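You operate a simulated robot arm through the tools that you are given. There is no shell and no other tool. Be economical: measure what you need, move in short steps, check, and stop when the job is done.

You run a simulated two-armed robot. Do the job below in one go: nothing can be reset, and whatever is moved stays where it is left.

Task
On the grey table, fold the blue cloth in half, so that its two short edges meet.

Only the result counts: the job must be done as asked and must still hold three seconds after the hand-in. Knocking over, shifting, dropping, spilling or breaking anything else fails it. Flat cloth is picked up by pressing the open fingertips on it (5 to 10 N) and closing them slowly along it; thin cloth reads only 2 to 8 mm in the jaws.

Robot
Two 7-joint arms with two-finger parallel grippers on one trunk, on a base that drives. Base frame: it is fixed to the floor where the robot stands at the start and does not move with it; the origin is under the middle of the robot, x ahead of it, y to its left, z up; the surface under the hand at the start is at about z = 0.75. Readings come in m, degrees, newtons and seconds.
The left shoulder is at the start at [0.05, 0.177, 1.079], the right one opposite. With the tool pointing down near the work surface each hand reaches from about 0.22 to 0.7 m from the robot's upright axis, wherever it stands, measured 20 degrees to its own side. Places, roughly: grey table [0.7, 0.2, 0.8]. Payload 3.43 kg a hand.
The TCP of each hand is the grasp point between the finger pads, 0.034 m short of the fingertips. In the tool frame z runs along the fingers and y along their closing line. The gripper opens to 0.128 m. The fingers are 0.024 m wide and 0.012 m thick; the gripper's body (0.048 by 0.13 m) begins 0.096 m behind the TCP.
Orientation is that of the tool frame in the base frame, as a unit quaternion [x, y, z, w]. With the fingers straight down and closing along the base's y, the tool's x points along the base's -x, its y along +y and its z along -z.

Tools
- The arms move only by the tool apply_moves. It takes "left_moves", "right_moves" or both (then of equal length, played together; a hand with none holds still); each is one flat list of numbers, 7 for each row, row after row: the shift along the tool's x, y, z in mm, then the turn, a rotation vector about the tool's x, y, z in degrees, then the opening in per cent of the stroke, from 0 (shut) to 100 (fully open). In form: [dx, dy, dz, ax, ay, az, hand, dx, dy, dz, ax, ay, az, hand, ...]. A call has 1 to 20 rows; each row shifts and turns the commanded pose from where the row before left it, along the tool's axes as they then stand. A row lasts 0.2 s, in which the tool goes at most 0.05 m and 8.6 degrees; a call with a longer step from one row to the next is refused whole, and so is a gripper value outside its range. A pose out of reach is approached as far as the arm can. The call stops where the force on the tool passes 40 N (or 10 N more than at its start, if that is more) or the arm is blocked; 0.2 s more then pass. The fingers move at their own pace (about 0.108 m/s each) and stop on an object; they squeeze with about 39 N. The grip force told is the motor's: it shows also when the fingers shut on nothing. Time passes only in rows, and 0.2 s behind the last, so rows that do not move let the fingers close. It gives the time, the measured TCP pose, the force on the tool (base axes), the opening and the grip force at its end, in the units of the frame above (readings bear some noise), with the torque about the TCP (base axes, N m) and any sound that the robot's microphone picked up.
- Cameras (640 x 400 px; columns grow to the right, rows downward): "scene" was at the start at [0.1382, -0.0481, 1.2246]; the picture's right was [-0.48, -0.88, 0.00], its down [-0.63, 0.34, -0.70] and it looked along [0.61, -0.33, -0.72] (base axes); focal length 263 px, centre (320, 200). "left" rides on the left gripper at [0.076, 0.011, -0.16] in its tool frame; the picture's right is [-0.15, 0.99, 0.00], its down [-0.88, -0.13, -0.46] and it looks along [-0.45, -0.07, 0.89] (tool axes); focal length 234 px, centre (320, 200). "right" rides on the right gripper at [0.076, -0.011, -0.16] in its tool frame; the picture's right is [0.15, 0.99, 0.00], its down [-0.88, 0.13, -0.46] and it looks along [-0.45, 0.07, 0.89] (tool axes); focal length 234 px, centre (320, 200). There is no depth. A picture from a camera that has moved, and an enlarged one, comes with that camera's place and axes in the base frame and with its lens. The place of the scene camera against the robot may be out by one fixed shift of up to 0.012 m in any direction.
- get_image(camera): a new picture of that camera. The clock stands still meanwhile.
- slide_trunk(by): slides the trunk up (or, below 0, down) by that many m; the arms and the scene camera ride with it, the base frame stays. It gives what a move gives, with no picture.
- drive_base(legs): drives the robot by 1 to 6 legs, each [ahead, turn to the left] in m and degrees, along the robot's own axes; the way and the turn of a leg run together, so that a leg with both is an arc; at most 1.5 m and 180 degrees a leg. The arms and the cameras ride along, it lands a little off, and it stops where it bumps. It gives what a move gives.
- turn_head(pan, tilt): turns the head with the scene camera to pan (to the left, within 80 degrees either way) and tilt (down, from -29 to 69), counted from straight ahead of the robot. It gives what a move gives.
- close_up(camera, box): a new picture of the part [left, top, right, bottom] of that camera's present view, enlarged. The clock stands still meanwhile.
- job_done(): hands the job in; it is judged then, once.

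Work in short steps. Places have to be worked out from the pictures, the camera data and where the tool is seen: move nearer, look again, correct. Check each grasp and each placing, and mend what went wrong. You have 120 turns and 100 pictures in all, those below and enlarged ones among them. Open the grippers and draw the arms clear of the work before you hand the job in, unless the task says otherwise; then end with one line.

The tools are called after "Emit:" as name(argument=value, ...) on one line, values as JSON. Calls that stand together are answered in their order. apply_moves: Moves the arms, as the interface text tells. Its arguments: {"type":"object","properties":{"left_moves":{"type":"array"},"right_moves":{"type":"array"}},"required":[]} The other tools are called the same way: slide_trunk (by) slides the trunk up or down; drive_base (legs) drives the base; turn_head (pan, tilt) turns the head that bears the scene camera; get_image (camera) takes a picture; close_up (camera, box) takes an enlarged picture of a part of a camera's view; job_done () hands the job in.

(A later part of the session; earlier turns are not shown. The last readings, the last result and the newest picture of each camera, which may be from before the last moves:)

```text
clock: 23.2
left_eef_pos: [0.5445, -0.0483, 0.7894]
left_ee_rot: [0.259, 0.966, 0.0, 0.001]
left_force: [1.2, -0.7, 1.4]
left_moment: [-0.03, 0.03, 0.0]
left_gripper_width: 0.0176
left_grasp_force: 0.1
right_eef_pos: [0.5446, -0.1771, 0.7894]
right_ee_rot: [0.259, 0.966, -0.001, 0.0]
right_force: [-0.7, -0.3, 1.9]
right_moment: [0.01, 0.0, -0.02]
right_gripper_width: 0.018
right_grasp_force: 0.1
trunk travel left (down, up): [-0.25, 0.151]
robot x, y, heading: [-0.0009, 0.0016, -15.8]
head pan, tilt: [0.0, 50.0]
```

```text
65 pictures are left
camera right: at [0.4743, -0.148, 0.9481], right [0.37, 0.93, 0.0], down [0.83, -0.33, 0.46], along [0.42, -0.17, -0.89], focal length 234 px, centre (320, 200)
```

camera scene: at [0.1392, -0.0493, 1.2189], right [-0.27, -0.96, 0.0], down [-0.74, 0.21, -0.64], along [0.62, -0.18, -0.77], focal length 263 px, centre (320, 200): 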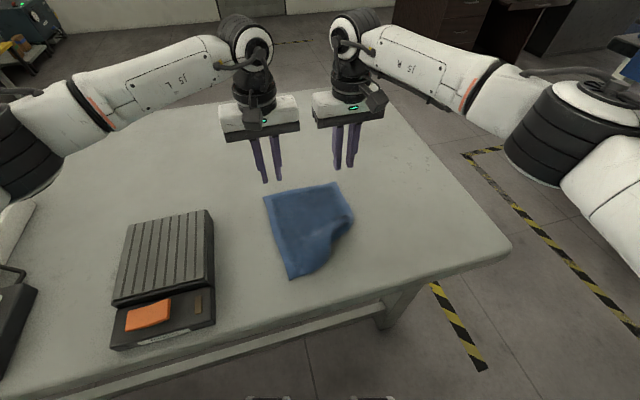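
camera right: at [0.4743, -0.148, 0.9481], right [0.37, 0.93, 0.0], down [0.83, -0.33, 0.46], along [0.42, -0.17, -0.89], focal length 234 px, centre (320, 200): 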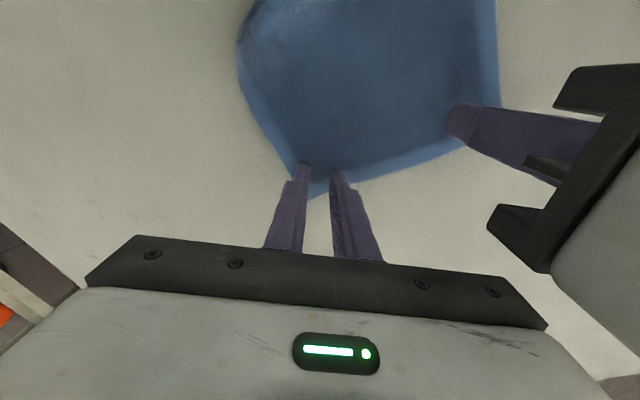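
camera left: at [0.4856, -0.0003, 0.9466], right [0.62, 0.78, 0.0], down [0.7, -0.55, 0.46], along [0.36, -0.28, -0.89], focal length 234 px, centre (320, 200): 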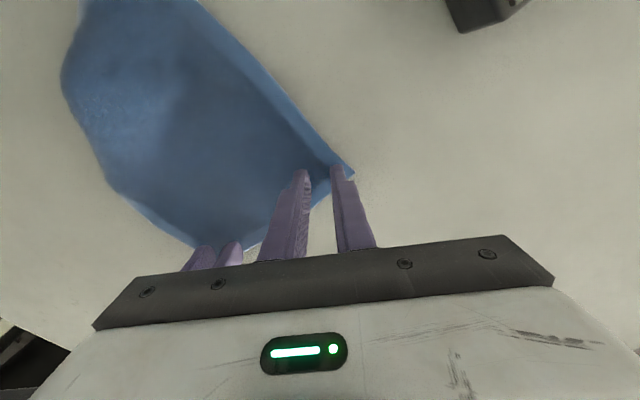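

The left is well placed. I shift the right hand a little further onto its corner, then press both.

Emit:
apply_moves(left_moves=[0, 0, 0, 0, 0, 0, 14, 0, 0, 0, 0, 0, 0, 14, 0, 0, 1, 0, 0, 0, 14, 0, 0, 1.5, 0, 0, 0, 14], right_moves=[0, 0, -5, 0, 0, 0, 14, 6, 4, 0, 0, 0, 0, 14, 0, 0, 6, 0, 0, 0, 14, 0, 0, 1.5, 0, 0, 0, 14])

Emit:
get_image(camera="right")

```text
clock: 24.2
left_eef_pos: [0.5437, -0.0476, 0.7874]
left_ee_rot: [0.259, 0.966, 0.0, 0.001]
left_force: [1.7, -0.6, 6.9]
left_moment: [-0.02, -0.03, 0.0]
left_gripper_width: 0.0179
left_grasp_force: 0.1
right_eef_pos: [0.5423, -0.1707, 0.7875]
right_ee_rot: [0.26, 0.966, 0.0, 0.002]
right_force: [-0.5, -1.5, 9.1]
right_moment: [-0.02, 0.03, 0.02]
right_gripper_width: 0.0178
right_grasp_force: 0.1
trunk travel left (down, up): [-0.25, 0.151]
robot x, y, heading: [-0.0012, 0.0007, -15.9]
head pan, tilt: [0.0, 50.0]
```

```text
64 pictures are left
camera right: at [0.4704, -0.1415, 0.9468], right [0.37, 0.93, 0.0], down [0.83, -0.33, 0.46], along [0.43, -0.17, -0.89], focal length 234 px, centre (320, 200)
```

right: 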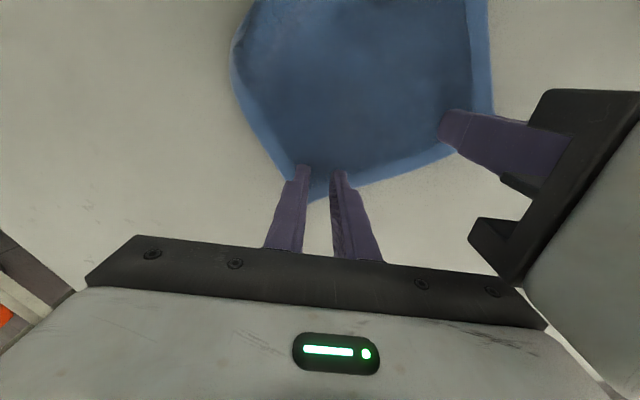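

Both press at 7–9 N on cloth with an 18 mm gap. Closing slowly.

Emit:
apply_moves(left_moves=[0, 0, 0.5, 0, 0, 0, 12, 0, 0, 0, 0, 0, 0, 10, 0, 0, 0, 0, 0, 0, 8, 0, 0, 0, 0, 0, 0, 6, 0, 0, 0, 0, 0, 0, 4, 0, 0, 0, 0, 0, 0, 2, 0, 0, 0, 0, 0, 0, 0, 0, 0, 0, 0, 0, 0, 0], right_moves=[0, 0, 0.5, 0, 0, 0, 12, 0, 0, 0, 0, 0, 0, 10, 0, 0, 0, 0, 0, 0, 8, 0, 0, 0, 0, 0, 0, 6, 0, 0, 0, 0, 0, 0, 4, 0, 0, 0, 0, 0, 0, 2, 0, 0, 0, 0, 0, 0, 0, 0, 0, 0, 0, 0, 0, 0])

```text
clock: 26.1
left_eef_pos: [0.5433, -0.0469, 0.7865]
left_ee_rot: [0.259, 0.966, -0.001, 0.002]
left_force: [0.3, -2.1, 10.9]
left_moment: [-0.04, 0.01, 0.01]
left_gripper_width: 0.0002
left_grasp_force: 32.7
right_eef_pos: [0.5418, -0.1705, 0.7878]
right_ee_rot: [0.26, 0.966, 0.0, 0.002]
right_force: [-0.6, 2.0, 17.6]
right_moment: [0.02, 0.0, -0.03]
right_gripper_width: 0.0
right_grasp_force: 32.9
trunk travel left (down, up): [-0.25, 0.151]
robot x, y, heading: [-0.001, 0.0016, -15.5]
head pan, tilt: [0.0, 50.0]
```

Both missed again. I check what the cloth did under the fingers.

Emit:
get_image(camera="right")

Emit:
get_image(camera="left")

Emit:
close_up(camera="scene", box=[200, 130, 400, 290])

```text
63 pictures are left
camera right: at [0.4693, -0.1414, 0.9464], right [0.37, 0.93, 0.0], down [0.83, -0.33, 0.46], along [0.43, -0.17, -0.89], focal length 234 px, centre (320, 200)
```

right: 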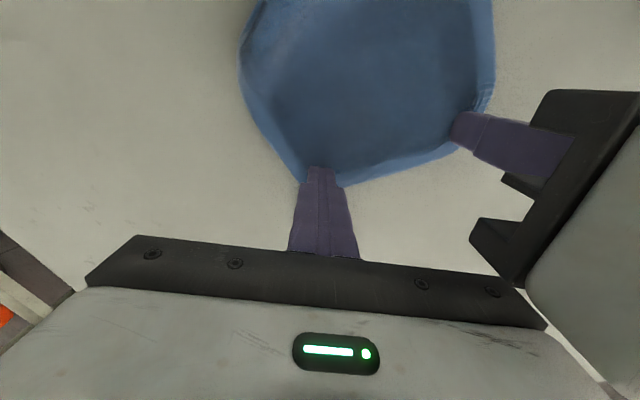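

```text
62 pictures are left
camera left: at [0.4833, 0.0004, 0.9454], right [0.62, 0.78, 0.0], down [0.7, -0.55, 0.46], along [0.36, -0.28, -0.89], focal length 234 px, centre (320, 200)
```

left: 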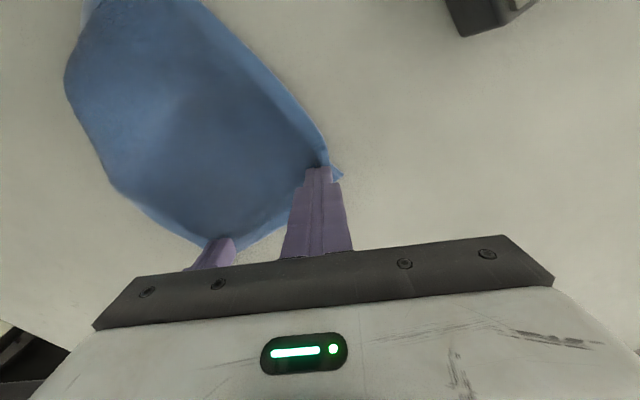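

```text
2.50 times, centred on (300, 210) of scene
camera zoom: at [0.1365, -0.0492, 1.2194], right [-0.27, -0.96, 0.0], down [-0.74, 0.21, -0.64], along [0.62, -0.18, -0.76], focal length 658 px, centre (370, 175)
```

zoom: 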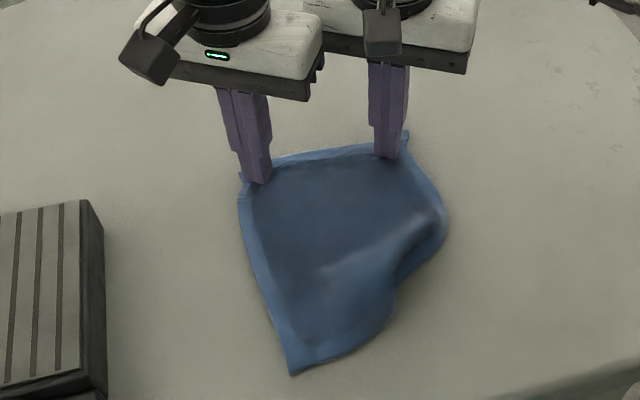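

The tips passed over the corner without trapping a fold. I reopen to about 32 mm, keep the outer finger near the edge, press harder and close again.

Emit:
apply_moves(left_moves=[0, 0, -6, 0, 0, 0, 26, 0, -6, 0, 0, 0, 0, 26, 1, 0, 6, 0, 0, 0, 26, 0, 0, 1.5, 0, 0, 0, 26], right_moves=[0, 0, -6, 0, 0, 0, 26, 0, 6, 0, 0, 0, 0, 26, 0, 0, 6, 0, 0, 0, 26, 0, 0, 1, 0, 0, 0, 26])

Emit:
apply_moves(left_moves=[0, 0, 0.5, 0, 0, 0, 24, 0, 0, 0, 0, 0, 0, 21, 0, 0, 0, 0, 0, 0, 18, 0, 0, 0, 0, 0, 0, 15, 0, 0, 0, 0, 0, 0, 12, 0, 0, 0, 0, 0, 0, 9, 0, 0, 0, 0, 0, 0, 6, 0, 0, 0, 0, 0, 0, 3, 0, 0, 0, 0, 0, 0, 0, 0, 0, 0, 0, 0, 0, 0], right_moves=[0, 0, 0.5, 0, 0, 0, 24, 0, 0, 0, 0, 0, 0, 21, 0, 0, 0, 0, 0, 0, 18, 0, 0, 0, 0, 0, 0, 15, 0, 0, 0, 0, 0, 0, 12, 0, 0, 0, 0, 0, 0, 9, 0, 0, 0, 0, 0, 0, 6, 0, 0, 0, 0, 0, 0, 3, 0, 0, 0, 0, 0, 0, 0, 0, 0, 0, 0, 0, 0, 0])

Emit:
get_image(camera="left")

Emit:
get_image(camera="right")

```text
clock: 27.1
left_eef_pos: [0.5407, -0.0516, 0.7864]
left_ee_rot: [0.258, 0.966, 0.0, 0.001]
left_force: [2.1, 1.4, 10.7]
left_moment: [-0.07, 0.0, 0.01]
left_gripper_width: 0.0327
left_grasp_force: 0.2
right_eef_pos: [0.5452, -0.1654, 0.787]
right_ee_rot: [0.259, 0.966, 0.0, 0.003]
right_force: [-3.0, -0.5, 14.1]
right_moment: [-0.06, 0.11, 0.0]
right_gripper_width: 0.033
right_grasp_force: 0.1
trunk travel left (down, up): [-0.25, 0.151]
robot x, y, heading: [-0.0031, -0.002, -15.8]
head pan, tilt: [0.0, 50.0]
```

```text
clock: 29.2
left_eef_pos: [0.5384, -0.0525, 0.7865]
left_ee_rot: [0.259, 0.966, -0.002, 0.003]
left_force: [-1.6, -6.2, 21.2]
left_moment: [-0.25, 0.1, 0.0]
left_gripper_width: 0.0037
left_grasp_force: 38.5
right_eef_pos: [0.5441, -0.1647, 0.7876]
right_ee_rot: [0.258, 0.966, 0.0, 0.003]
right_force: [0.7, 4.8, 22.0]
right_moment: [0.17, 0.0, -0.03]
right_gripper_width: 0.0039
right_grasp_force: 38.8
trunk travel left (down, up): [-0.25, 0.151]
robot x, y, heading: [0.0026, 0.0014, -15.8]
head pan, tilt: [0.0, 50.0]
```

```text
60 pictures are left
camera left: at [0.4785, -0.0049, 0.9446], right [0.62, 0.78, 0.0], down [0.7, -0.55, 0.46], along [0.36, -0.29, -0.89], focal length 234 px, centre (320, 200)
```

left: 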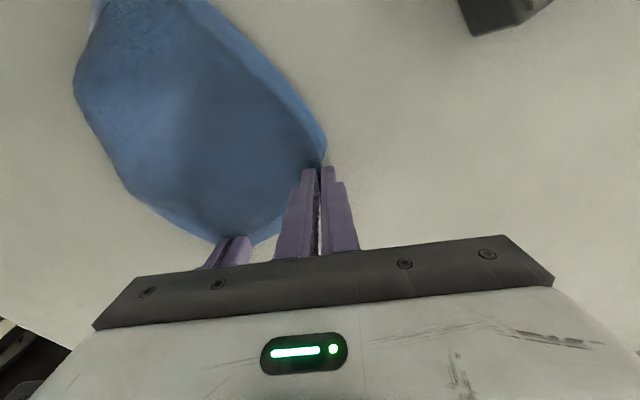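

```text
59 pictures are left
camera right: at [0.4714, -0.1357, 0.9461], right [0.37, 0.93, 0.0], down [0.82, -0.33, 0.46], along [0.43, -0.17, -0.89], focal length 234 px, centre (320, 200)
```

right: 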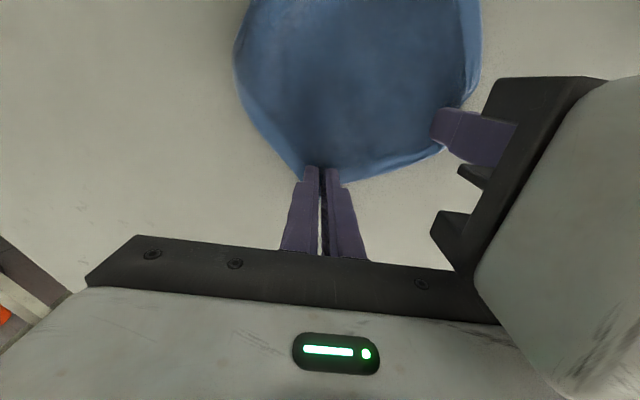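

Both jaws now hold cloth at about 3.8 mm. I lift high with a slight drift toward the robot so the cloth hangs and the tucked corner drops free.

Emit:
apply_moves(left_moves=[8.7, -5, -25, 0, 0, 0, 0, 8.7, -5, -25, 0, 0, 0, 0, 8.7, -5, -25, 0, 0, 0, 0, 8.7, -5, -25, 0, 0, 0, 0, 8.7, -5, -25, 0, 0, 0, 0], right_moves=[8.7, -5, -25, 0, 0, 0, 0, 8.7, -5, -25, 0, 0, 0, 0, 8.7, -5, -25, 0, 0, 0, 0, 8.7, -5, -25, 0, 0, 0, 0, 8.7, -5, -25, 0, 0, 0, 0])

Emit:
get_image(camera="scene")

```text
clock: 30.4
left_eef_pos: [0.4898, -0.0521, 0.9101]
left_ee_rot: [0.259, 0.966, 0.0, -0.001]
left_force: [1.2, -3.3, -0.3]
left_moment: [-0.12, -0.03, 0.0]
left_gripper_width: 0.0039
left_grasp_force: 38.1
right_eef_pos: [0.4944, -0.1641, 0.9106]
right_ee_rot: [0.26, 0.966, 0.0, 0.001]
right_force: [-0.7, 4.1, 0.4]
right_moment: [0.09, 0.02, 0.01]
right_gripper_width: 0.0037
right_grasp_force: 38.3
trunk travel left (down, up): [-0.25, 0.151]
robot x, y, heading: [0.0002, 0.003, -15.7]
head pan, tilt: [0.0, 50.0]
```

```text
58 pictures are left
camera scene: at [0.1385, -0.0496, 1.219], right [-0.27, -0.96, 0.0], down [-0.74, 0.21, -0.64], along [0.62, -0.18, -0.77], focal length 263 px, centre (320, 200)
```

scene: 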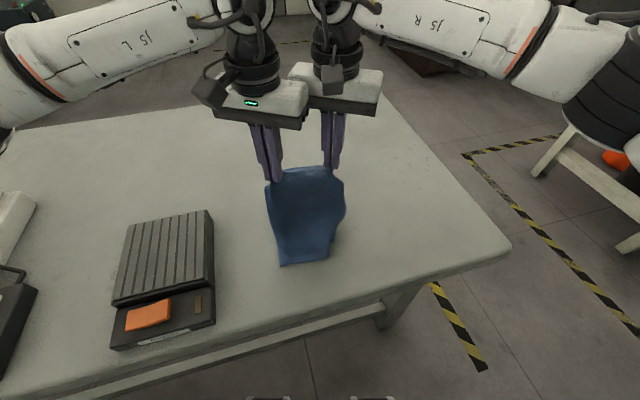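

Works well. I keep lifting until the cloth hangs nearly free.

Emit:
apply_moves(left_moves=[8.7, -5, -25, 0, 0, 0, 0, 8.7, -5, -25, 0, 0, 0, 0, 0, 0, -25, 0, 0, 0, 0, 0, 0, -25, 0, 0, 0, 0, 0, 0, 0, 0, 0, 0, 0], right_moves=[8.7, -5, -25, 0, 0, 0, 0, 8.7, -5, -25, 0, 0, 0, 0, 0, 0, -25, 0, 0, 0, 0, 0, 0, -25, 0, 0, 0, 0, 0, 0, 0, 0, 0, 0, 0])

Emit:
get_image(camera="scene")

```text
clock: 31.6
left_eef_pos: [0.4706, -0.0528, 1.0069]
left_ee_rot: [0.259, 0.966, -0.001, 0.0]
left_force: [-0.3, -2.9, -0.2]
left_moment: [-0.11, -0.05, -0.05]
left_gripper_width: 0.0038
left_grasp_force: 38.3
right_eef_pos: [0.4734, -0.1635, 1.0081]
right_ee_rot: [0.258, 0.966, 0.0, 0.001]
right_force: [0.0, 2.8, 0.3]
right_moment: [0.16, -0.02, 0.03]
right_gripper_width: 0.0038
right_grasp_force: 38.1
trunk travel left (down, up): [-0.25, 0.151]
robot x, y, heading: [-0.0031, -0.0001, -15.8]
head pan, tilt: [0.0, 50.0]
```

```text
57 pictures are left
camera scene: at [0.1389, -0.0497, 1.2189], right [-0.27, -0.96, 0.0], down [-0.74, 0.21, -0.64], along [0.62, -0.18, -0.77], focal length 263 px, centre (320, 200)
```

scene: 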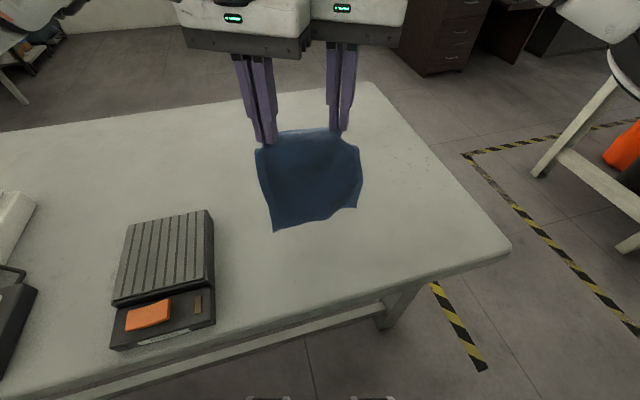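

The cloth hangs flat and unfolded. I'll now fold directly: first shift it 60 mm toward the robot while hanging, then lay the lower half trailing toward the near side.

Emit:
apply_moves(left_moves=[0, 0, -15, 0, 0, 0, 0, 17.3, -10, 0, 0, 0, 0, 0, 17.3, -10, 0, 0, 0, 0, 0, 17.3, -10, 0, 0, 0, 0, 0, 0, 0, 0, 0, 0, 0, 0, 0, 0, 0, 0, 0, 0, 0, 0, 0, 0, 0, 0, 0, 0], right_moves=[0, 0, -15, 0, 0, 0, 0, 17.3, -10, 0, 0, 0, 0, 0, 17.3, -10, 0, 0, 0, 0, 0, 17.3, -10, 0, 0, 0, 0, 0, 0, 0, 0, 0, 0, 0, 0, 0, 0, 0, 0, 0, 0, 0, 0, 0, 0, 0, 0, 0, 0])

Emit:
get_image(camera="scene")

```text
clock: 33.2
left_eef_pos: [0.4121, -0.0521, 1.0223]
left_ee_rot: [0.259, 0.966, 0.0, 0.0]
left_force: [1.2, -4.7, 0.3]
left_moment: [-0.22, 0.02, 0.0]
left_gripper_width: 0.0036
left_grasp_force: 38.0
right_eef_pos: [0.4137, -0.1657, 1.0247]
right_ee_rot: [0.259, 0.966, 0.0, 0.001]
right_force: [-0.5, 5.5, 0.1]
right_moment: [0.21, 0.01, 0.0]
right_gripper_width: 0.0038
right_grasp_force: 38.6
trunk travel left (down, up): [-0.25, 0.151]
robot x, y, heading: [0.0018, 0.0001, -15.6]
head pan, tilt: [0.0, 50.0]
```

```text
56 pictures are left
camera scene: at [0.1388, -0.0497, 1.219], right [-0.27, -0.96, 0.0], down [-0.74, 0.21, -0.64], along [0.62, -0.18, -0.77], focal length 263 px, centre (320, 200)
```

scene: 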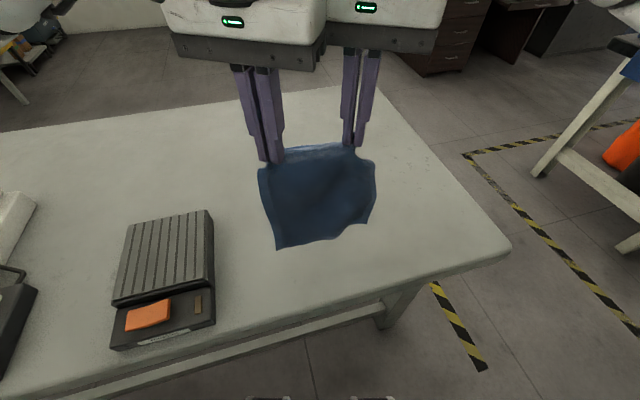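

It hangs cleanly with the bottom just above the table. I lower while moving away from the robot, so the lower half is laid down with its edge trailing on the near side.

Emit:
apply_moves(left_moves=[-3, 1.7, 17, 0, 0, 0, 0, -3, 1.7, 16, 0, 0, 0, 0, -8.7, 5, 10, 0, 0, 0, 0, -8.7, 5, 10, 0, 0, 0, 0, -8.7, 5, 10, 0, 0, 0, 0, -8.7, 5, 10, 0, 0, 0, 0, -8.7, 5, 9, 0, 0, 0, 0, -8.7, 5, 9, 0, 0, 0, 0, -8.7, 5, 9, 0, 0, 0, 0, -8.7, 5, 9, 0, 0, 0, 0], right_moves=[-3, 1.7, 17, 0, 0, 0, 0, -3, 1.7, 16, 0, 0, 0, 0, -8.7, 5, 10, 0, 0, 0, 0, -8.7, 5, 10, 0, 0, 0, 0, -8.7, 5, 10, 0, 0, 0, 0, -8.7, 5, 10, 0, 0, 0, 0, -8.7, 5, 9, 0, 0, 0, 0, -8.7, 5, 9, 0, 0, 0, 0, -8.7, 5, 9, 0, 0, 0, 0, -8.7, 5, 9, 0, 0, 0, 0])

Emit:
get_image(camera="scene")

Emit:
get_image(camera="left")

```text
clock: 35.5
left_eef_pos: [0.4993, -0.0524, 0.9136]
left_ee_rot: [0.258, 0.966, -0.001, 0.0]
left_force: [0.3, -4.9, -0.2]
left_moment: [-0.13, -0.01, 0.0]
left_gripper_width: 0.0037
left_grasp_force: 38.5
right_eef_pos: [0.5033, -0.1652, 0.915]
right_ee_rot: [0.259, 0.966, 0.0, 0.0]
right_force: [0.2, 3.8, -0.4]
right_moment: [0.15, -0.02, 0.01]
right_gripper_width: 0.0038
right_grasp_force: 38.1
trunk travel left (down, up): [-0.25, 0.151]
robot x, y, heading: [0.0002, 0.0022, -15.4]
head pan, tilt: [0.0, 50.0]
```

```text
55 pictures are left
camera scene: at [0.139, -0.0497, 1.219], right [-0.27, -0.96, 0.0], down [-0.74, 0.21, -0.64], along [0.62, -0.18, -0.77], focal length 263 px, centre (320, 200)
```

scene: 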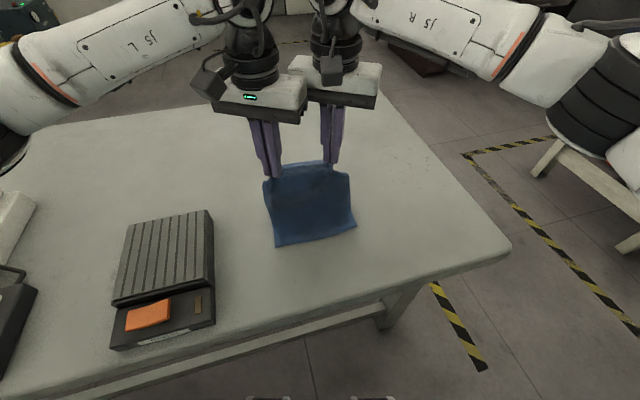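

```text
54 pictures are left
camera left: at [0.4387, -0.0052, 1.0716], right [0.62, 0.78, 0.0], down [0.7, -0.55, 0.46], along [0.36, -0.28, -0.89], focal length 234 px, centre (320, 200)
```

left: 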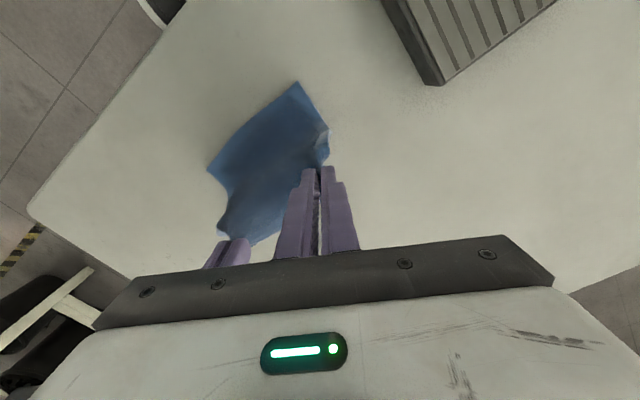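

The near edge lies straight at x≈0.424, y −0.03 to −0.204. I finish laying the lower half, then start bringing the held edge back with the fingers tipping forward.

Emit:
apply_moves(left_moves=[-14, 5.8, 15, 0, 0, 0, 0, -14, 5.8, 15, 0, 0, 0, 0, -8.7, 5, 20, 0, 0, 0, 0, 10.4, -6, -7, -2, -3.46, 0, 0, 10.4, -6, -7, -2, -3.46, 0, 0, 12.3, -7.1, 0.5, -2, -3.46, 0, 0, 12.3, -7.1, 0.5, -2, -3.46, 0, 0], right_moves=[-14, 5.8, 15, 0, 0, 0, 0, -14, 5.8, 15, 0, 0, 0, 0, -8.7, 5, 20, 0, 0, 0, 0, 10.4, -6, -7, -2, -3.46, 0, 0, 10.4, -6, -7, -2, -3.46, 0, 0, 12.3, -7.1, 0.5, -2, -3.46, 0, 0, 12.3, -7.1, 0.5, -2, -3.46, 0, 0])

Emit:
get_image(camera="scene")

Emit:
get_image(camera="left")

```text
clock: 37.0
left_eef_pos: [0.4867, -0.0566, 0.8704]
left_ee_rot: [0.256, 0.956, 0.036, 0.135]
left_force: [0.0, -3.9, 0.8]
left_moment: [-0.19, 0.07, -0.02]
left_gripper_width: 0.0036
left_grasp_force: 37.7
right_eef_pos: [0.4887, -0.1687, 0.8714]
right_ee_rot: [0.257, 0.956, 0.036, 0.136]
right_force: [0.7, 4.8, -0.1]
right_moment: [0.14, 0.03, 0.03]
right_gripper_width: 0.0038
right_grasp_force: 38.6
trunk travel left (down, up): [-0.25, 0.151]
robot x, y, heading: [0.0036, 0.0038, -15.4]
head pan, tilt: [0.0, 50.0]
```

```text
53 pictures are left
camera scene: at [0.1386, -0.0498, 1.219], right [-0.27, -0.96, 0.0], down [-0.74, 0.21, -0.64], along [0.62, -0.18, -0.77], focal length 263 px, centre (320, 200)
```

scene: 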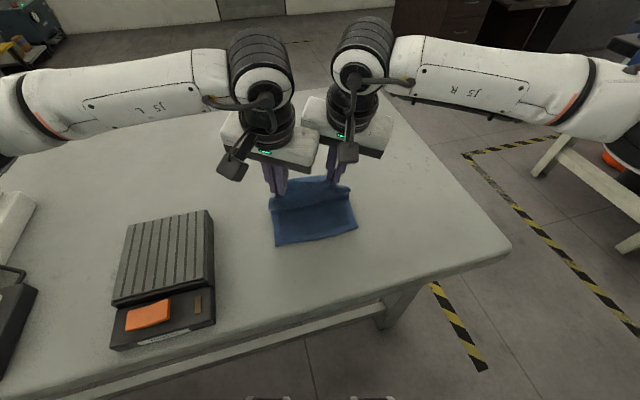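

```text
52 pictures are left
camera left: at [0.3844, -0.0094, 1.0057], right [0.6, 0.78, 0.17], down [0.54, -0.55, 0.63], along [0.59, -0.28, -0.76], focal length 234 px, centre (320, 200)
```

left: 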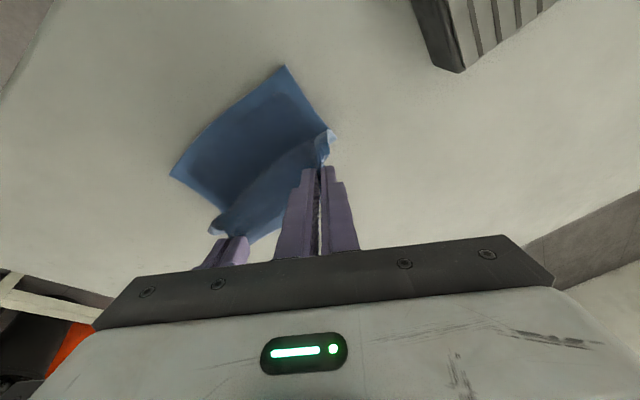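

The lower half stays put and the upper half is coming over. Continuing down and back.

Emit:
apply_moves(left_moves=[13.7, -7.9, 4.3, -2, -3.46, 0, 0, 13.7, -7.9, 4.3, -2, -3.46, 0, 0, 12.5, -7.2, 6.7, -2, -3.46, 0, 0, 12.5, -7.2, 6.7, -2, -3.46, 0, 0, 9.9, -5.7, 7, -2, -3.46, 0, 0, 9.9, -5.7, 7, -2, -3.46, 0, 0], right_moves=[13.7, -7.9, 4.3, -2, -3.46, 0, 0, 13.7, -7.9, 4.3, -2, -3.46, 0, 0, 12.5, -7.2, 6.7, -2, -3.46, 0, 0, 12.5, -7.2, 6.7, -2, -3.46, 0, 0, 9.9, -5.7, 7, -2, -3.46, 0, 0, 9.9, -5.7, 7, -2, -3.46, 0, 0])

Emit:
get_image(camera="scene")

Emit:
get_image(camera="left")

Emit:
get_image(camera="right")

```text
clock: 38.5
left_eef_pos: [0.427, -0.0578, 0.8042]
left_ee_rot: [0.242, 0.908, 0.088, 0.331]
left_force: [0.4, -5.1, -0.5]
left_moment: [-0.19, 0.07, -0.16]
left_gripper_width: 0.0034
left_grasp_force: 37.9
right_eef_pos: [0.4303, -0.1705, 0.806]
right_ee_rot: [0.244, 0.907, 0.089, 0.33]
right_force: [0.3, 4.8, -0.2]
right_moment: [0.15, 0.06, 0.08]
right_gripper_width: 0.0036
right_grasp_force: 38.1
trunk travel left (down, up): [-0.25, 0.151]
robot x, y, heading: [0.0021, -0.0015, -15.7]
head pan, tilt: [0.0, 50.0]
```

```text
51 pictures are left
camera scene: at [0.1388, -0.0498, 1.219], right [-0.27, -0.96, 0.0], down [-0.74, 0.21, -0.64], along [0.62, -0.18, -0.77], focal length 263 px, centre (320, 200)
```

scene: 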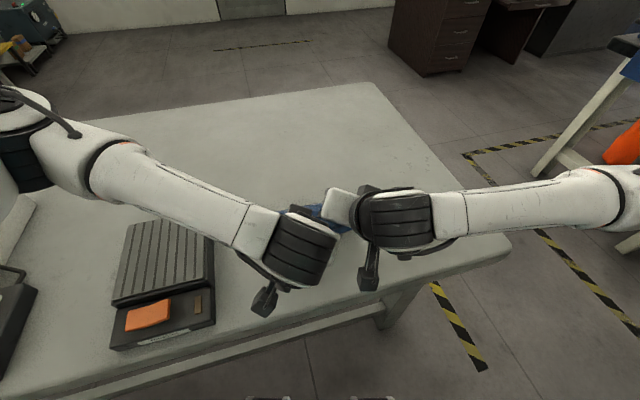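

```text
50 pictures are left
camera left: at [0.2779, -0.0094, 0.8857], right [0.48, 0.78, 0.4], down [0.24, -0.55, 0.8], along [0.85, -0.28, -0.45], focal length 234 px, centre (320, 200)
```

left: 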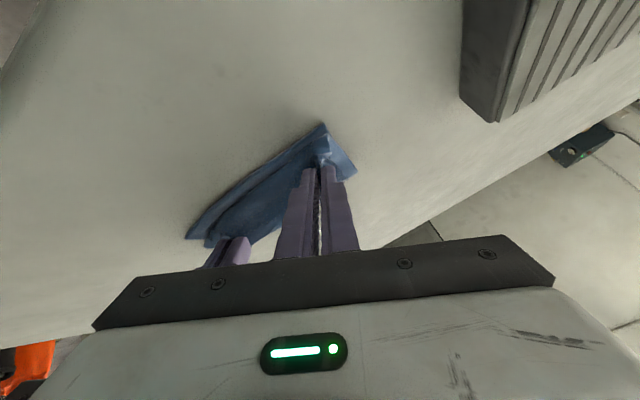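

```text
49 pictures are left
camera right: at [0.2739, -0.1412, 0.8818], right [0.28, 0.93, 0.24], down [0.34, -0.33, 0.88], along [0.9, -0.17, -0.41], focal length 234 px, centre (320, 200)
```

right: 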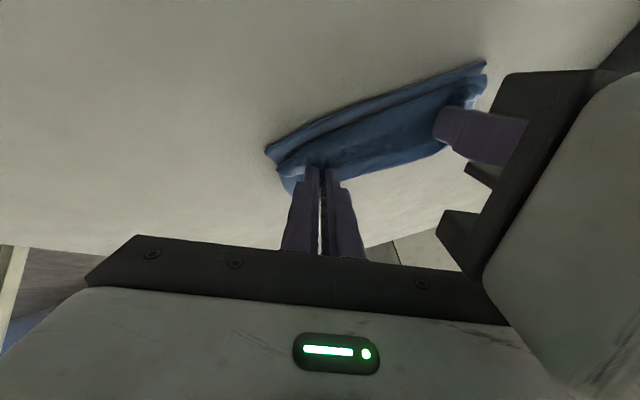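

The upper edge now sits nearly over the near edge. I lower while tipping further (to about 58°) so that the gripped strip turns over properly.

Emit:
apply_moves(left_moves=[3.66, -2.1, 1.65, -2.25, -3.9, 0, 0, 3.66, -2.1, 1.65, -2.25, -3.9, 0, 0, 3.66, -2.1, 1.65, -2.25, -3.9, 0, 0, 3.66, -2.1, 1.65, -2.25, -3.9, 0, 0], right_moves=[3.66, -2.1, 1.65, -2.25, -3.9, 0, 0, 3.66, -2.1, 1.65, -2.25, -3.9, 0, 0, 3.66, -2.1, 1.65, -2.25, -3.9, 0, 0, 3.66, -2.1, 1.65, -2.25, -3.9, 0, 0])

Emit:
get_image(camera="left")

Emit:
get_image(camera="right")

```text
clock: 39.5
left_eef_pos: [0.4199, -0.0543, 0.7884]
left_ee_rot: [0.226, 0.844, 0.126, 0.469]
left_force: [-0.1, 1.2, 3.6]
left_moment: [-0.02, -0.03, -0.02]
left_gripper_width: 0.0036
left_grasp_force: 37.9
right_eef_pos: [0.4264, -0.1564, 0.7966]
right_ee_rot: [0.228, 0.845, 0.123, 0.468]
right_force: [0.0, 0.0, -0.7]
right_moment: [-0.04, 0.02, 0.01]
right_gripper_width: 0.0033
right_grasp_force: 38.2
right hand out of reach, approached as far as the arm can: row 3, 4
trunk travel left (down, up): [-0.25, 0.151]
robot x, y, heading: [0.0005, 0.0007, -15.9]
head pan, tilt: [0.0, 50.0]
```

```text
48 pictures are left
camera left: at [0.2535, -0.0079, 0.82], right [0.33, 0.78, 0.53], down [-0.02, -0.55, 0.83], along [0.94, -0.28, -0.17], focal length 234 px, centre (320, 200)
```

left: 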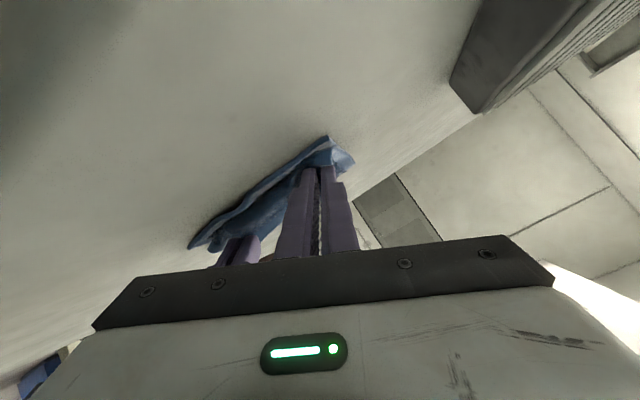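

```text
47 pictures are left
camera right: at [0.2532, -0.128, 0.8204], right [0.2, 0.93, 0.31], down [0.05, -0.32, 0.94], along [0.98, -0.17, -0.11], focal length 234 px, centre (320, 200)
```

right: 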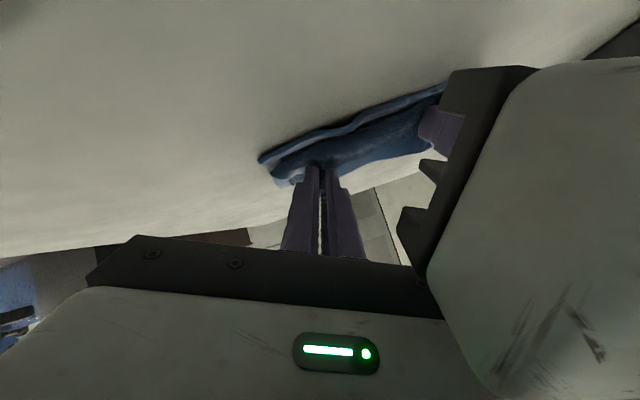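

The right wrist hit its limit and pulled inward. I back the tilt off to about 49° so both hands regain their commanded spread.

Emit:
apply_moves(left_moves=[-2.9, 1.65, 1.9, 2.25, 3.9, 0, 0, -2.9, 1.65, 1.9, 2.25, 3.9, 0, 0, 0, 0, 0, 0, 0, 0, 0], right_moves=[-2.9, 1.65, 1.9, 2.25, 3.9, 0, 0, -2.9, 1.65, 1.9, 2.25, 3.9, 0, 0, 0, 0, 0, 0, 0, 0, 0])

Emit:
get_image(camera="left")

Emit:
get_image(camera="right")

```text
clock: 40.2
left_eef_pos: [0.4276, -0.0565, 0.7918]
left_ee_rot: [0.235, 0.879, 0.107, 0.401]
left_force: [0.5, -0.3, 5.0]
left_moment: [-0.02, -0.06, 0.03]
left_gripper_width: 0.0034
left_grasp_force: 38.1
right_eef_pos: [0.4325, -0.1571, 0.799]
right_ee_rot: [0.235, 0.879, 0.107, 0.401]
right_force: [-0.2, 0.7, 0.1]
right_moment: [0.01, 0.01, 0.06]
right_gripper_width: 0.0035
right_grasp_force: 37.9
trunk travel left (down, up): [-0.25, 0.151]
robot x, y, heading: [-0.0004, -0.0002, -16.0]
head pan, tilt: [0.0, 50.0]
```

```text
46 pictures are left
camera left: at [0.2676, -0.0089, 0.8492], right [0.41, 0.78, 0.47], down [0.11, -0.55, 0.83], along [0.91, -0.28, -0.32], focal length 234 px, centre (320, 200)
```

left: 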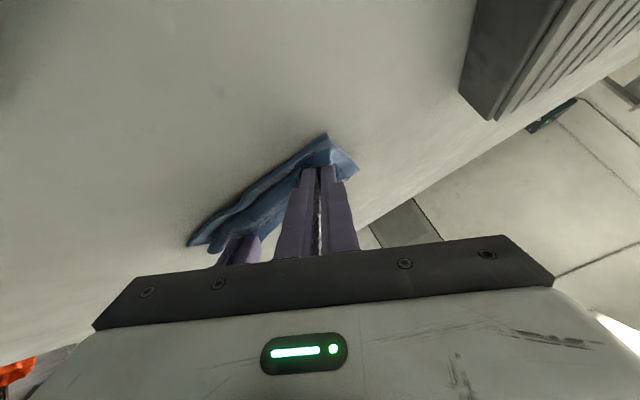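

```text
45 pictures are left
camera right: at [0.2651, -0.1285, 0.8503], right [0.24, 0.93, 0.28], down [0.2, -0.33, 0.92], along [0.95, -0.17, -0.26], focal length 234 px, centre (320, 200)
```

right: 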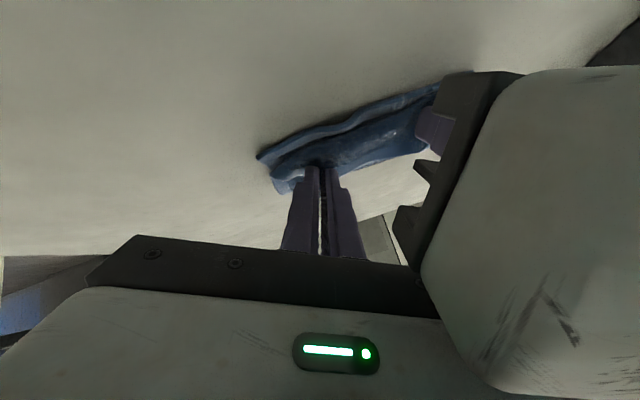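

The moves start from the measured pose, so the right hand stayed in. I move it back out 13 mm and down to match the left.

Emit:
apply_moves(right_moves=[0.5, -8.1, 0.9, 0, 0, 0, 0, 0.5, -8.1, 0.9, 0, 0, 0, 0, 0, 0, 0, 0, 0, 0, 0])

Emit:
get_image(camera="right")

```text
clock: 41.0
left_eef_pos: [0.4271, -0.0564, 0.7917]
left_ee_rot: [0.235, 0.879, 0.105, 0.402]
left_force: [1.2, -4.0, 4.8]
left_moment: [-0.13, -0.08, -0.12]
left_gripper_width: 0.0032
left_grasp_force: 37.7
right_eef_pos: [0.4259, -0.1698, 0.7915]
right_ee_rot: [0.235, 0.879, 0.11, 0.401]
right_force: [1.3, 5.8, 3.2]
right_moment: [0.22, -0.09, 0.13]
right_gripper_width: 0.0036
right_grasp_force: 38.6
trunk travel left (down, up): [-0.25, 0.151]
robot x, y, heading: [0.0032, -0.005, -15.9]
head pan, tilt: [0.0, 50.0]
```

```text
44 pictures are left
camera right: at [0.2596, -0.1409, 0.8423], right [0.24, 0.93, 0.28], down [0.2, -0.33, 0.92], along [0.95, -0.17, -0.26], focal length 234 px, centre (320, 200)
```

right: 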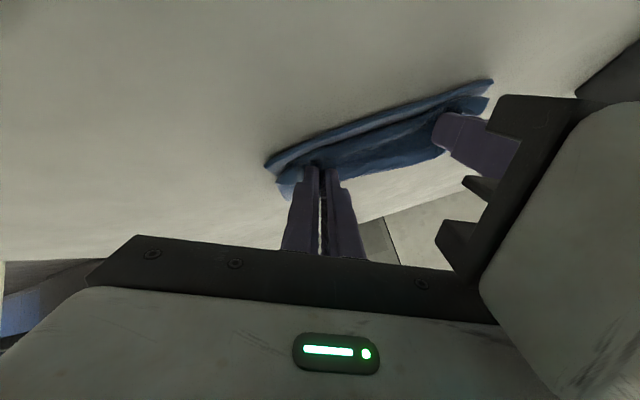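

Both hands are even, with light contact. I open slowly to let the gathers spread, then back straight out along the fingers.

Emit:
apply_moves(left_moves=[0, 0, 0, 0, 0, 0, 6, 0, 0, 0, 0, 0, 0, 12, 0, 0, 0, 0, 0, 0, 18, 0, 0, 0, 0, 0, 0, 22, 0, 0, -10, 0, 0, 0, 22, 0, 0, -20, 0, 0, 0, 22, 0, 0, -30, 0, 0, 0, 22], right_moves=[0, 0, 0, 0, 0, 0, 6, 0, 0, 0, 0, 0, 0, 12, 0, 0, 0, 0, 0, 0, 18, 0, 0, 0, 0, 0, 0, 22, 0, 0, -10, 0, 0, 0, 22, 0, 0, -20, 0, 0, 0, 22, 0, 0, -30, 0, 0, 0, 22])

Emit:
get_image(camera="right")

Emit:
get_image(camera="left")

```text
clock: 42.6
left_eef_pos: [0.3812, -0.0584, 0.8304]
left_ee_rot: [0.236, 0.879, 0.108, 0.4]
left_force: [0.1, -0.1, 0.1]
left_moment: [0.0, 0.0, 0.01]
left_gripper_width: 0.0284
left_grasp_force: 0.1
right_eef_pos: [0.3803, -0.1729, 0.8299]
right_ee_rot: [0.237, 0.879, 0.105, 0.4]
right_force: [0.0, 0.0, 0.5]
right_moment: [-0.02, -0.03, 0.0]
right_gripper_width: 0.0282
right_grasp_force: 0.2
trunk travel left (down, up): [-0.25, 0.151]
robot x, y, heading: [-0.0004, 0.0016, -15.8]
head pan, tilt: [0.0, 50.0]
```

```text
43 pictures are left
camera right: at [0.2134, -0.1451, 0.8806], right [0.24, 0.93, 0.28], down [0.2, -0.33, 0.92], along [0.95, -0.17, -0.27], focal length 234 px, centre (320, 200)
```

right: 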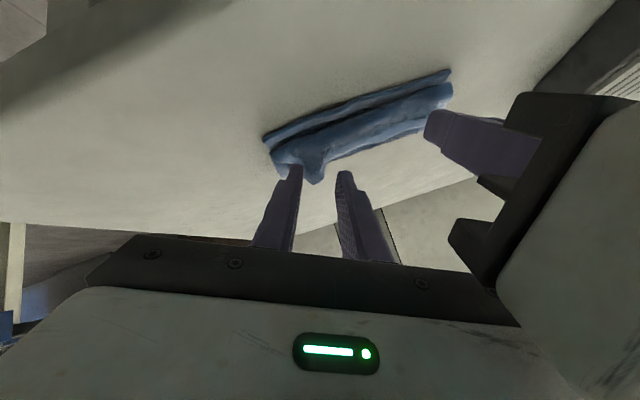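

```text
42 pictures are left
camera left: at [0.2216, -0.0096, 0.8885], right [0.41, 0.78, 0.47], down [0.12, -0.55, 0.82], along [0.91, -0.28, -0.32], focal length 234 px, centre (320, 200)
```

left: 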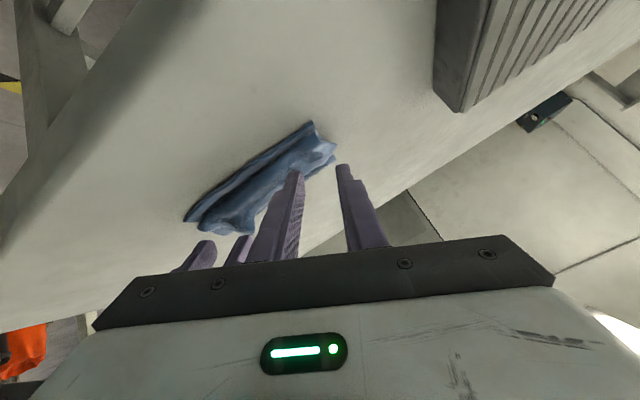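

Released. The gripped strip is curled up a bit. I raise, straighten and spread the hands for a clear view.

Emit:
apply_moves(left_moves=[-19.6, 11.3, -19.7, 4, 6.93, 0, 22, -17.1, 9.8, -22.6, 4, 6.93, 0, 22, -14.1, 8.2, -25.2, 4, 6.93, 0, 22, -11, 6.3, -27.2, 4, 6.93, 0, 22, -7.6, 4.4, -28.7, 4, 6.93, 0, 22, -4.1, 2.3, -29.6, 4, 6.93, 0, 22, 15, 26, 0, 0, 0, 0, 22, 15, 26, 0, 0, 0, 0, 22, 15, 26, 0, 0, 0, 0, 22, 15, 26, 0, 0, 0, 0, 22], right_moves=[-19.6, 11.3, -19.7, 4, 6.93, 0, 22, -17.1, 9.8, -22.6, 4, 6.93, 0, 22, -14.1, 8.2, -25.2, 4, 6.93, 0, 22, -11, 6.3, -27.2, 4, 6.93, 0, 22, -7.6, 4.4, -28.7, 4, 6.93, 0, 22, -4.1, 2.3, -29.6, 4, 6.93, 0, 22, -15, -26, 0, 0, 0, 0, 22, -15, -26, 0, 0, 0, 0, 22, -15, -26, 0, 0, 0, 0, 22, -15, -26, 0, 0, 0, 0, 22])

Emit:
close_up(camera="scene", box=[220, 140, 420, 280])

Emit:
get_image(camera="right")

```text
clock: 44.9
left_eef_pos: [0.3802, 0.064, 1.0098]
left_ee_rot: [0.259, 0.966, 0.003, 0.007]
left_force: [0.6, 0.1, 0.1]
left_moment: [0.01, 0.05, -0.01]
left_gripper_width: 0.0282
left_grasp_force: 0.0
right_eef_pos: [0.3833, -0.2899, 1.0115]
right_ee_rot: [0.259, 0.966, 0.003, 0.008]
right_force: [-0.4, -0.3, -0.2]
right_moment: [0.01, -0.01, 0.03]
right_gripper_width: 0.0283
right_grasp_force: 0.0
trunk travel left (down, up): [-0.25, 0.151]
robot x, y, heading: [-0.0001, -0.0017, -15.9]
head pan, tilt: [0.0, 50.0]
```

```text
2.86 times, centred on (320, 210) of scene
camera zoom: at [0.1386, -0.0496, 1.219], right [-0.27, -0.96, 0.0], down [-0.74, 0.21, -0.64], along [0.62, -0.18, -0.77], focal length 752 px, centre (320, 171)
```

zoom: 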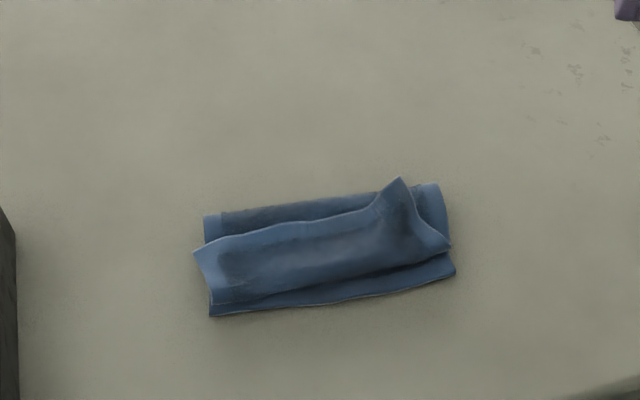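

```text
40 pictures are left
camera right: at [0.3103, -0.2618, 1.1701], right [0.37, 0.93, 0.01], down [0.82, -0.33, 0.47], along [0.44, -0.17, -0.88], focal length 234 px, centre (320, 200)
```

right: 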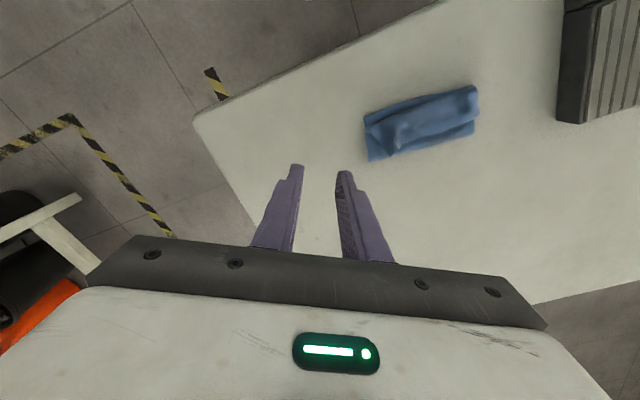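

The top layer's gripped strip folded back over itself and the fold isn't centred. A better scheme is to lay it flat again, then pinch along the midline and lift so both halves hang evenly. I look closer to find a good regrip.

Emit:
close_up(camera="scene", box=[270, 190, 390, 265])

Emit:
close_up(camera="right", box=[340, 60, 500, 180])

Emit:
close_up(camera="left", box=[60, 60, 380, 260])

```text
5.33 times, centred on (330, 228) of scene
camera zoom: at [0.1386, -0.0496, 1.219], right [-0.27, -0.96, 0.0], down [-0.74, 0.21, -0.64], along [0.62, -0.18, -0.77], focal length 1404 px, centre (267, 53)
```

zoom: 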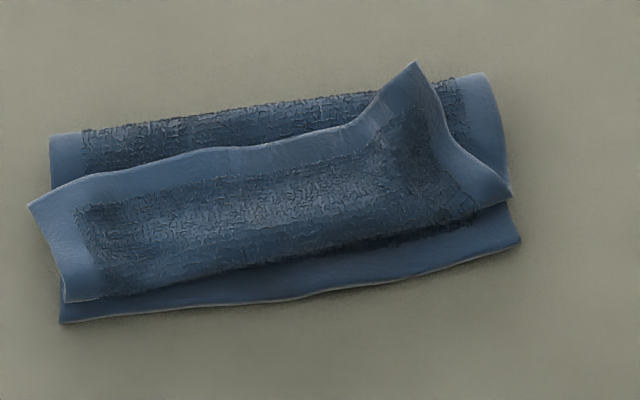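

```text
3.33 times, centred on (420, 120) of right
camera zoom: at [0.3103, -0.2618, 1.1701], right [0.37, 0.93, 0.01], down [0.82, -0.33, 0.47], along [0.44, -0.17, -0.88], focal length 781 px, centre (-13, 467)
```

zoom: 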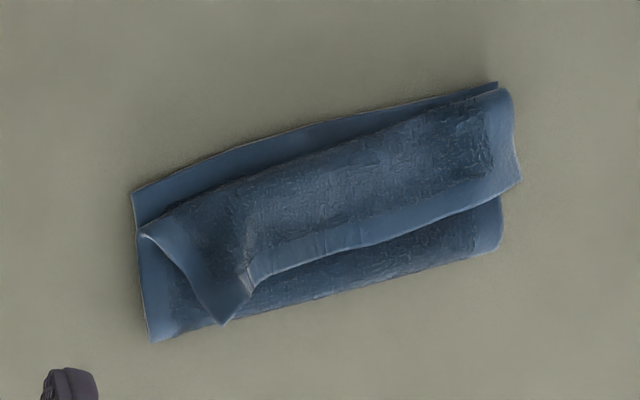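

```text
2.00 times, centred on (220, 160) of left
camera zoom: at [0.3178, 0.1113, 1.1673], right [0.62, 0.78, 0.01], down [0.69, -0.55, 0.47], along [0.37, -0.28, -0.88], focal length 468 px, centre (520, 280)
```

zoom: 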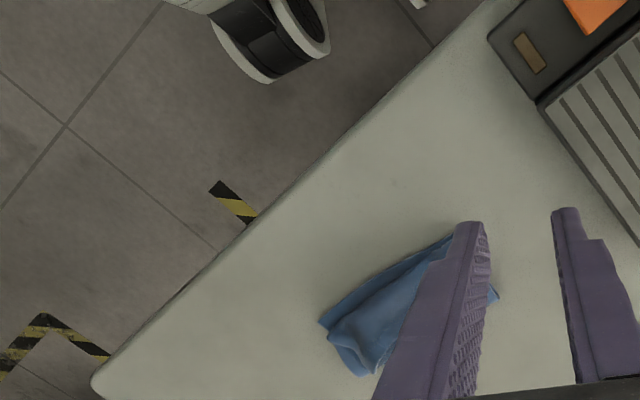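

I have clear positions: strip edge from (0.462, −0.034) to about (0.474, −0.192). I bring both hands (still parallel-yawed, jaws about 35 mm) over the strip's ends.

Emit:
apply_moves(left_moves=[-19.4, -12.7, 30, 0, 0, 0, 28, -19.4, -12.7, 30, 0, 0, 0, 28, -19.4, -12.7, 30, 0, 0, 0, 28, -19.4, -12.7, 30, 0, 0, 0, 28, -19.4, -12.7, 30, 0, 0, 0, 28, -19.4, -12.7, 30, 0, 0, 0, 28], right_moves=[0.4, 24.8, 30.2, 0, 0, 0, 28, 0.4, 24.8, 30.2, 0, 0, 0, 28, 0.4, 24.8, 30.2, 0, 0, 0, 28, 0.4, 24.8, 30.2, 0, 0, 0, 28, 0.4, 24.8, 30.2, 0, 0, 0, 28, 0.4, 24.8, 30.2, 0, 0, 0, 28])

Emit:
get_image(camera="left")

Emit:
get_image(camera="right")

```text
clock: 46.2
left_eef_pos: [0.4467, -0.0591, 0.8311]
left_ee_rot: [0.259, 0.966, 0.003, 0.008]
left_force: [-1.0, -0.6, -0.4]
left_moment: [0.03, 0.0, 0.02]
left_gripper_width: 0.0357
left_grasp_force: 0.0
right_eef_pos: [0.4576, -0.1612, 0.831]
right_ee_rot: [0.259, 0.966, 0.003, 0.008]
right_force: [-0.2, -0.2, 0.4]
right_moment: [-0.05, -0.01, -0.01]
right_gripper_width: 0.036
right_grasp_force: 0.0
trunk travel left (down, up): [-0.25, 0.151]
robot x, y, heading: [-0.0007, 0.0004, -15.9]
head pan, tilt: [0.0, 50.0]
```

```text
36 pictures are left
camera left: at [0.3844, -0.0121, 0.9876], right [0.62, 0.78, 0.01], down [0.69, -0.55, 0.47], along [0.37, -0.28, -0.88], focal length 234 px, centre (320, 200)
```

left: 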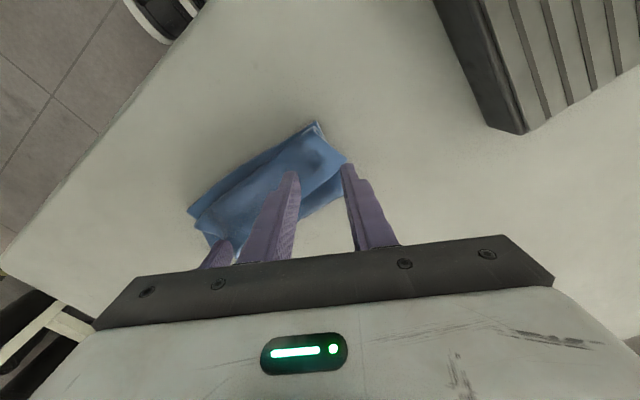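

```text
35 pictures are left
camera right: at [0.3845, -0.1324, 0.9891], right [0.37, 0.93, 0.01], down [0.82, -0.33, 0.47], along [0.44, -0.17, -0.88], focal length 234 px, centre (320, 200)
```

right: 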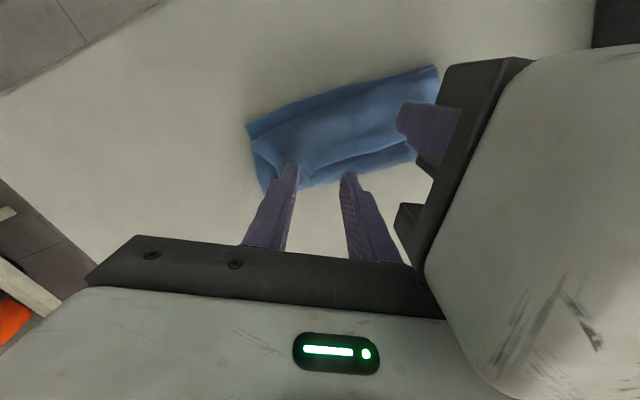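

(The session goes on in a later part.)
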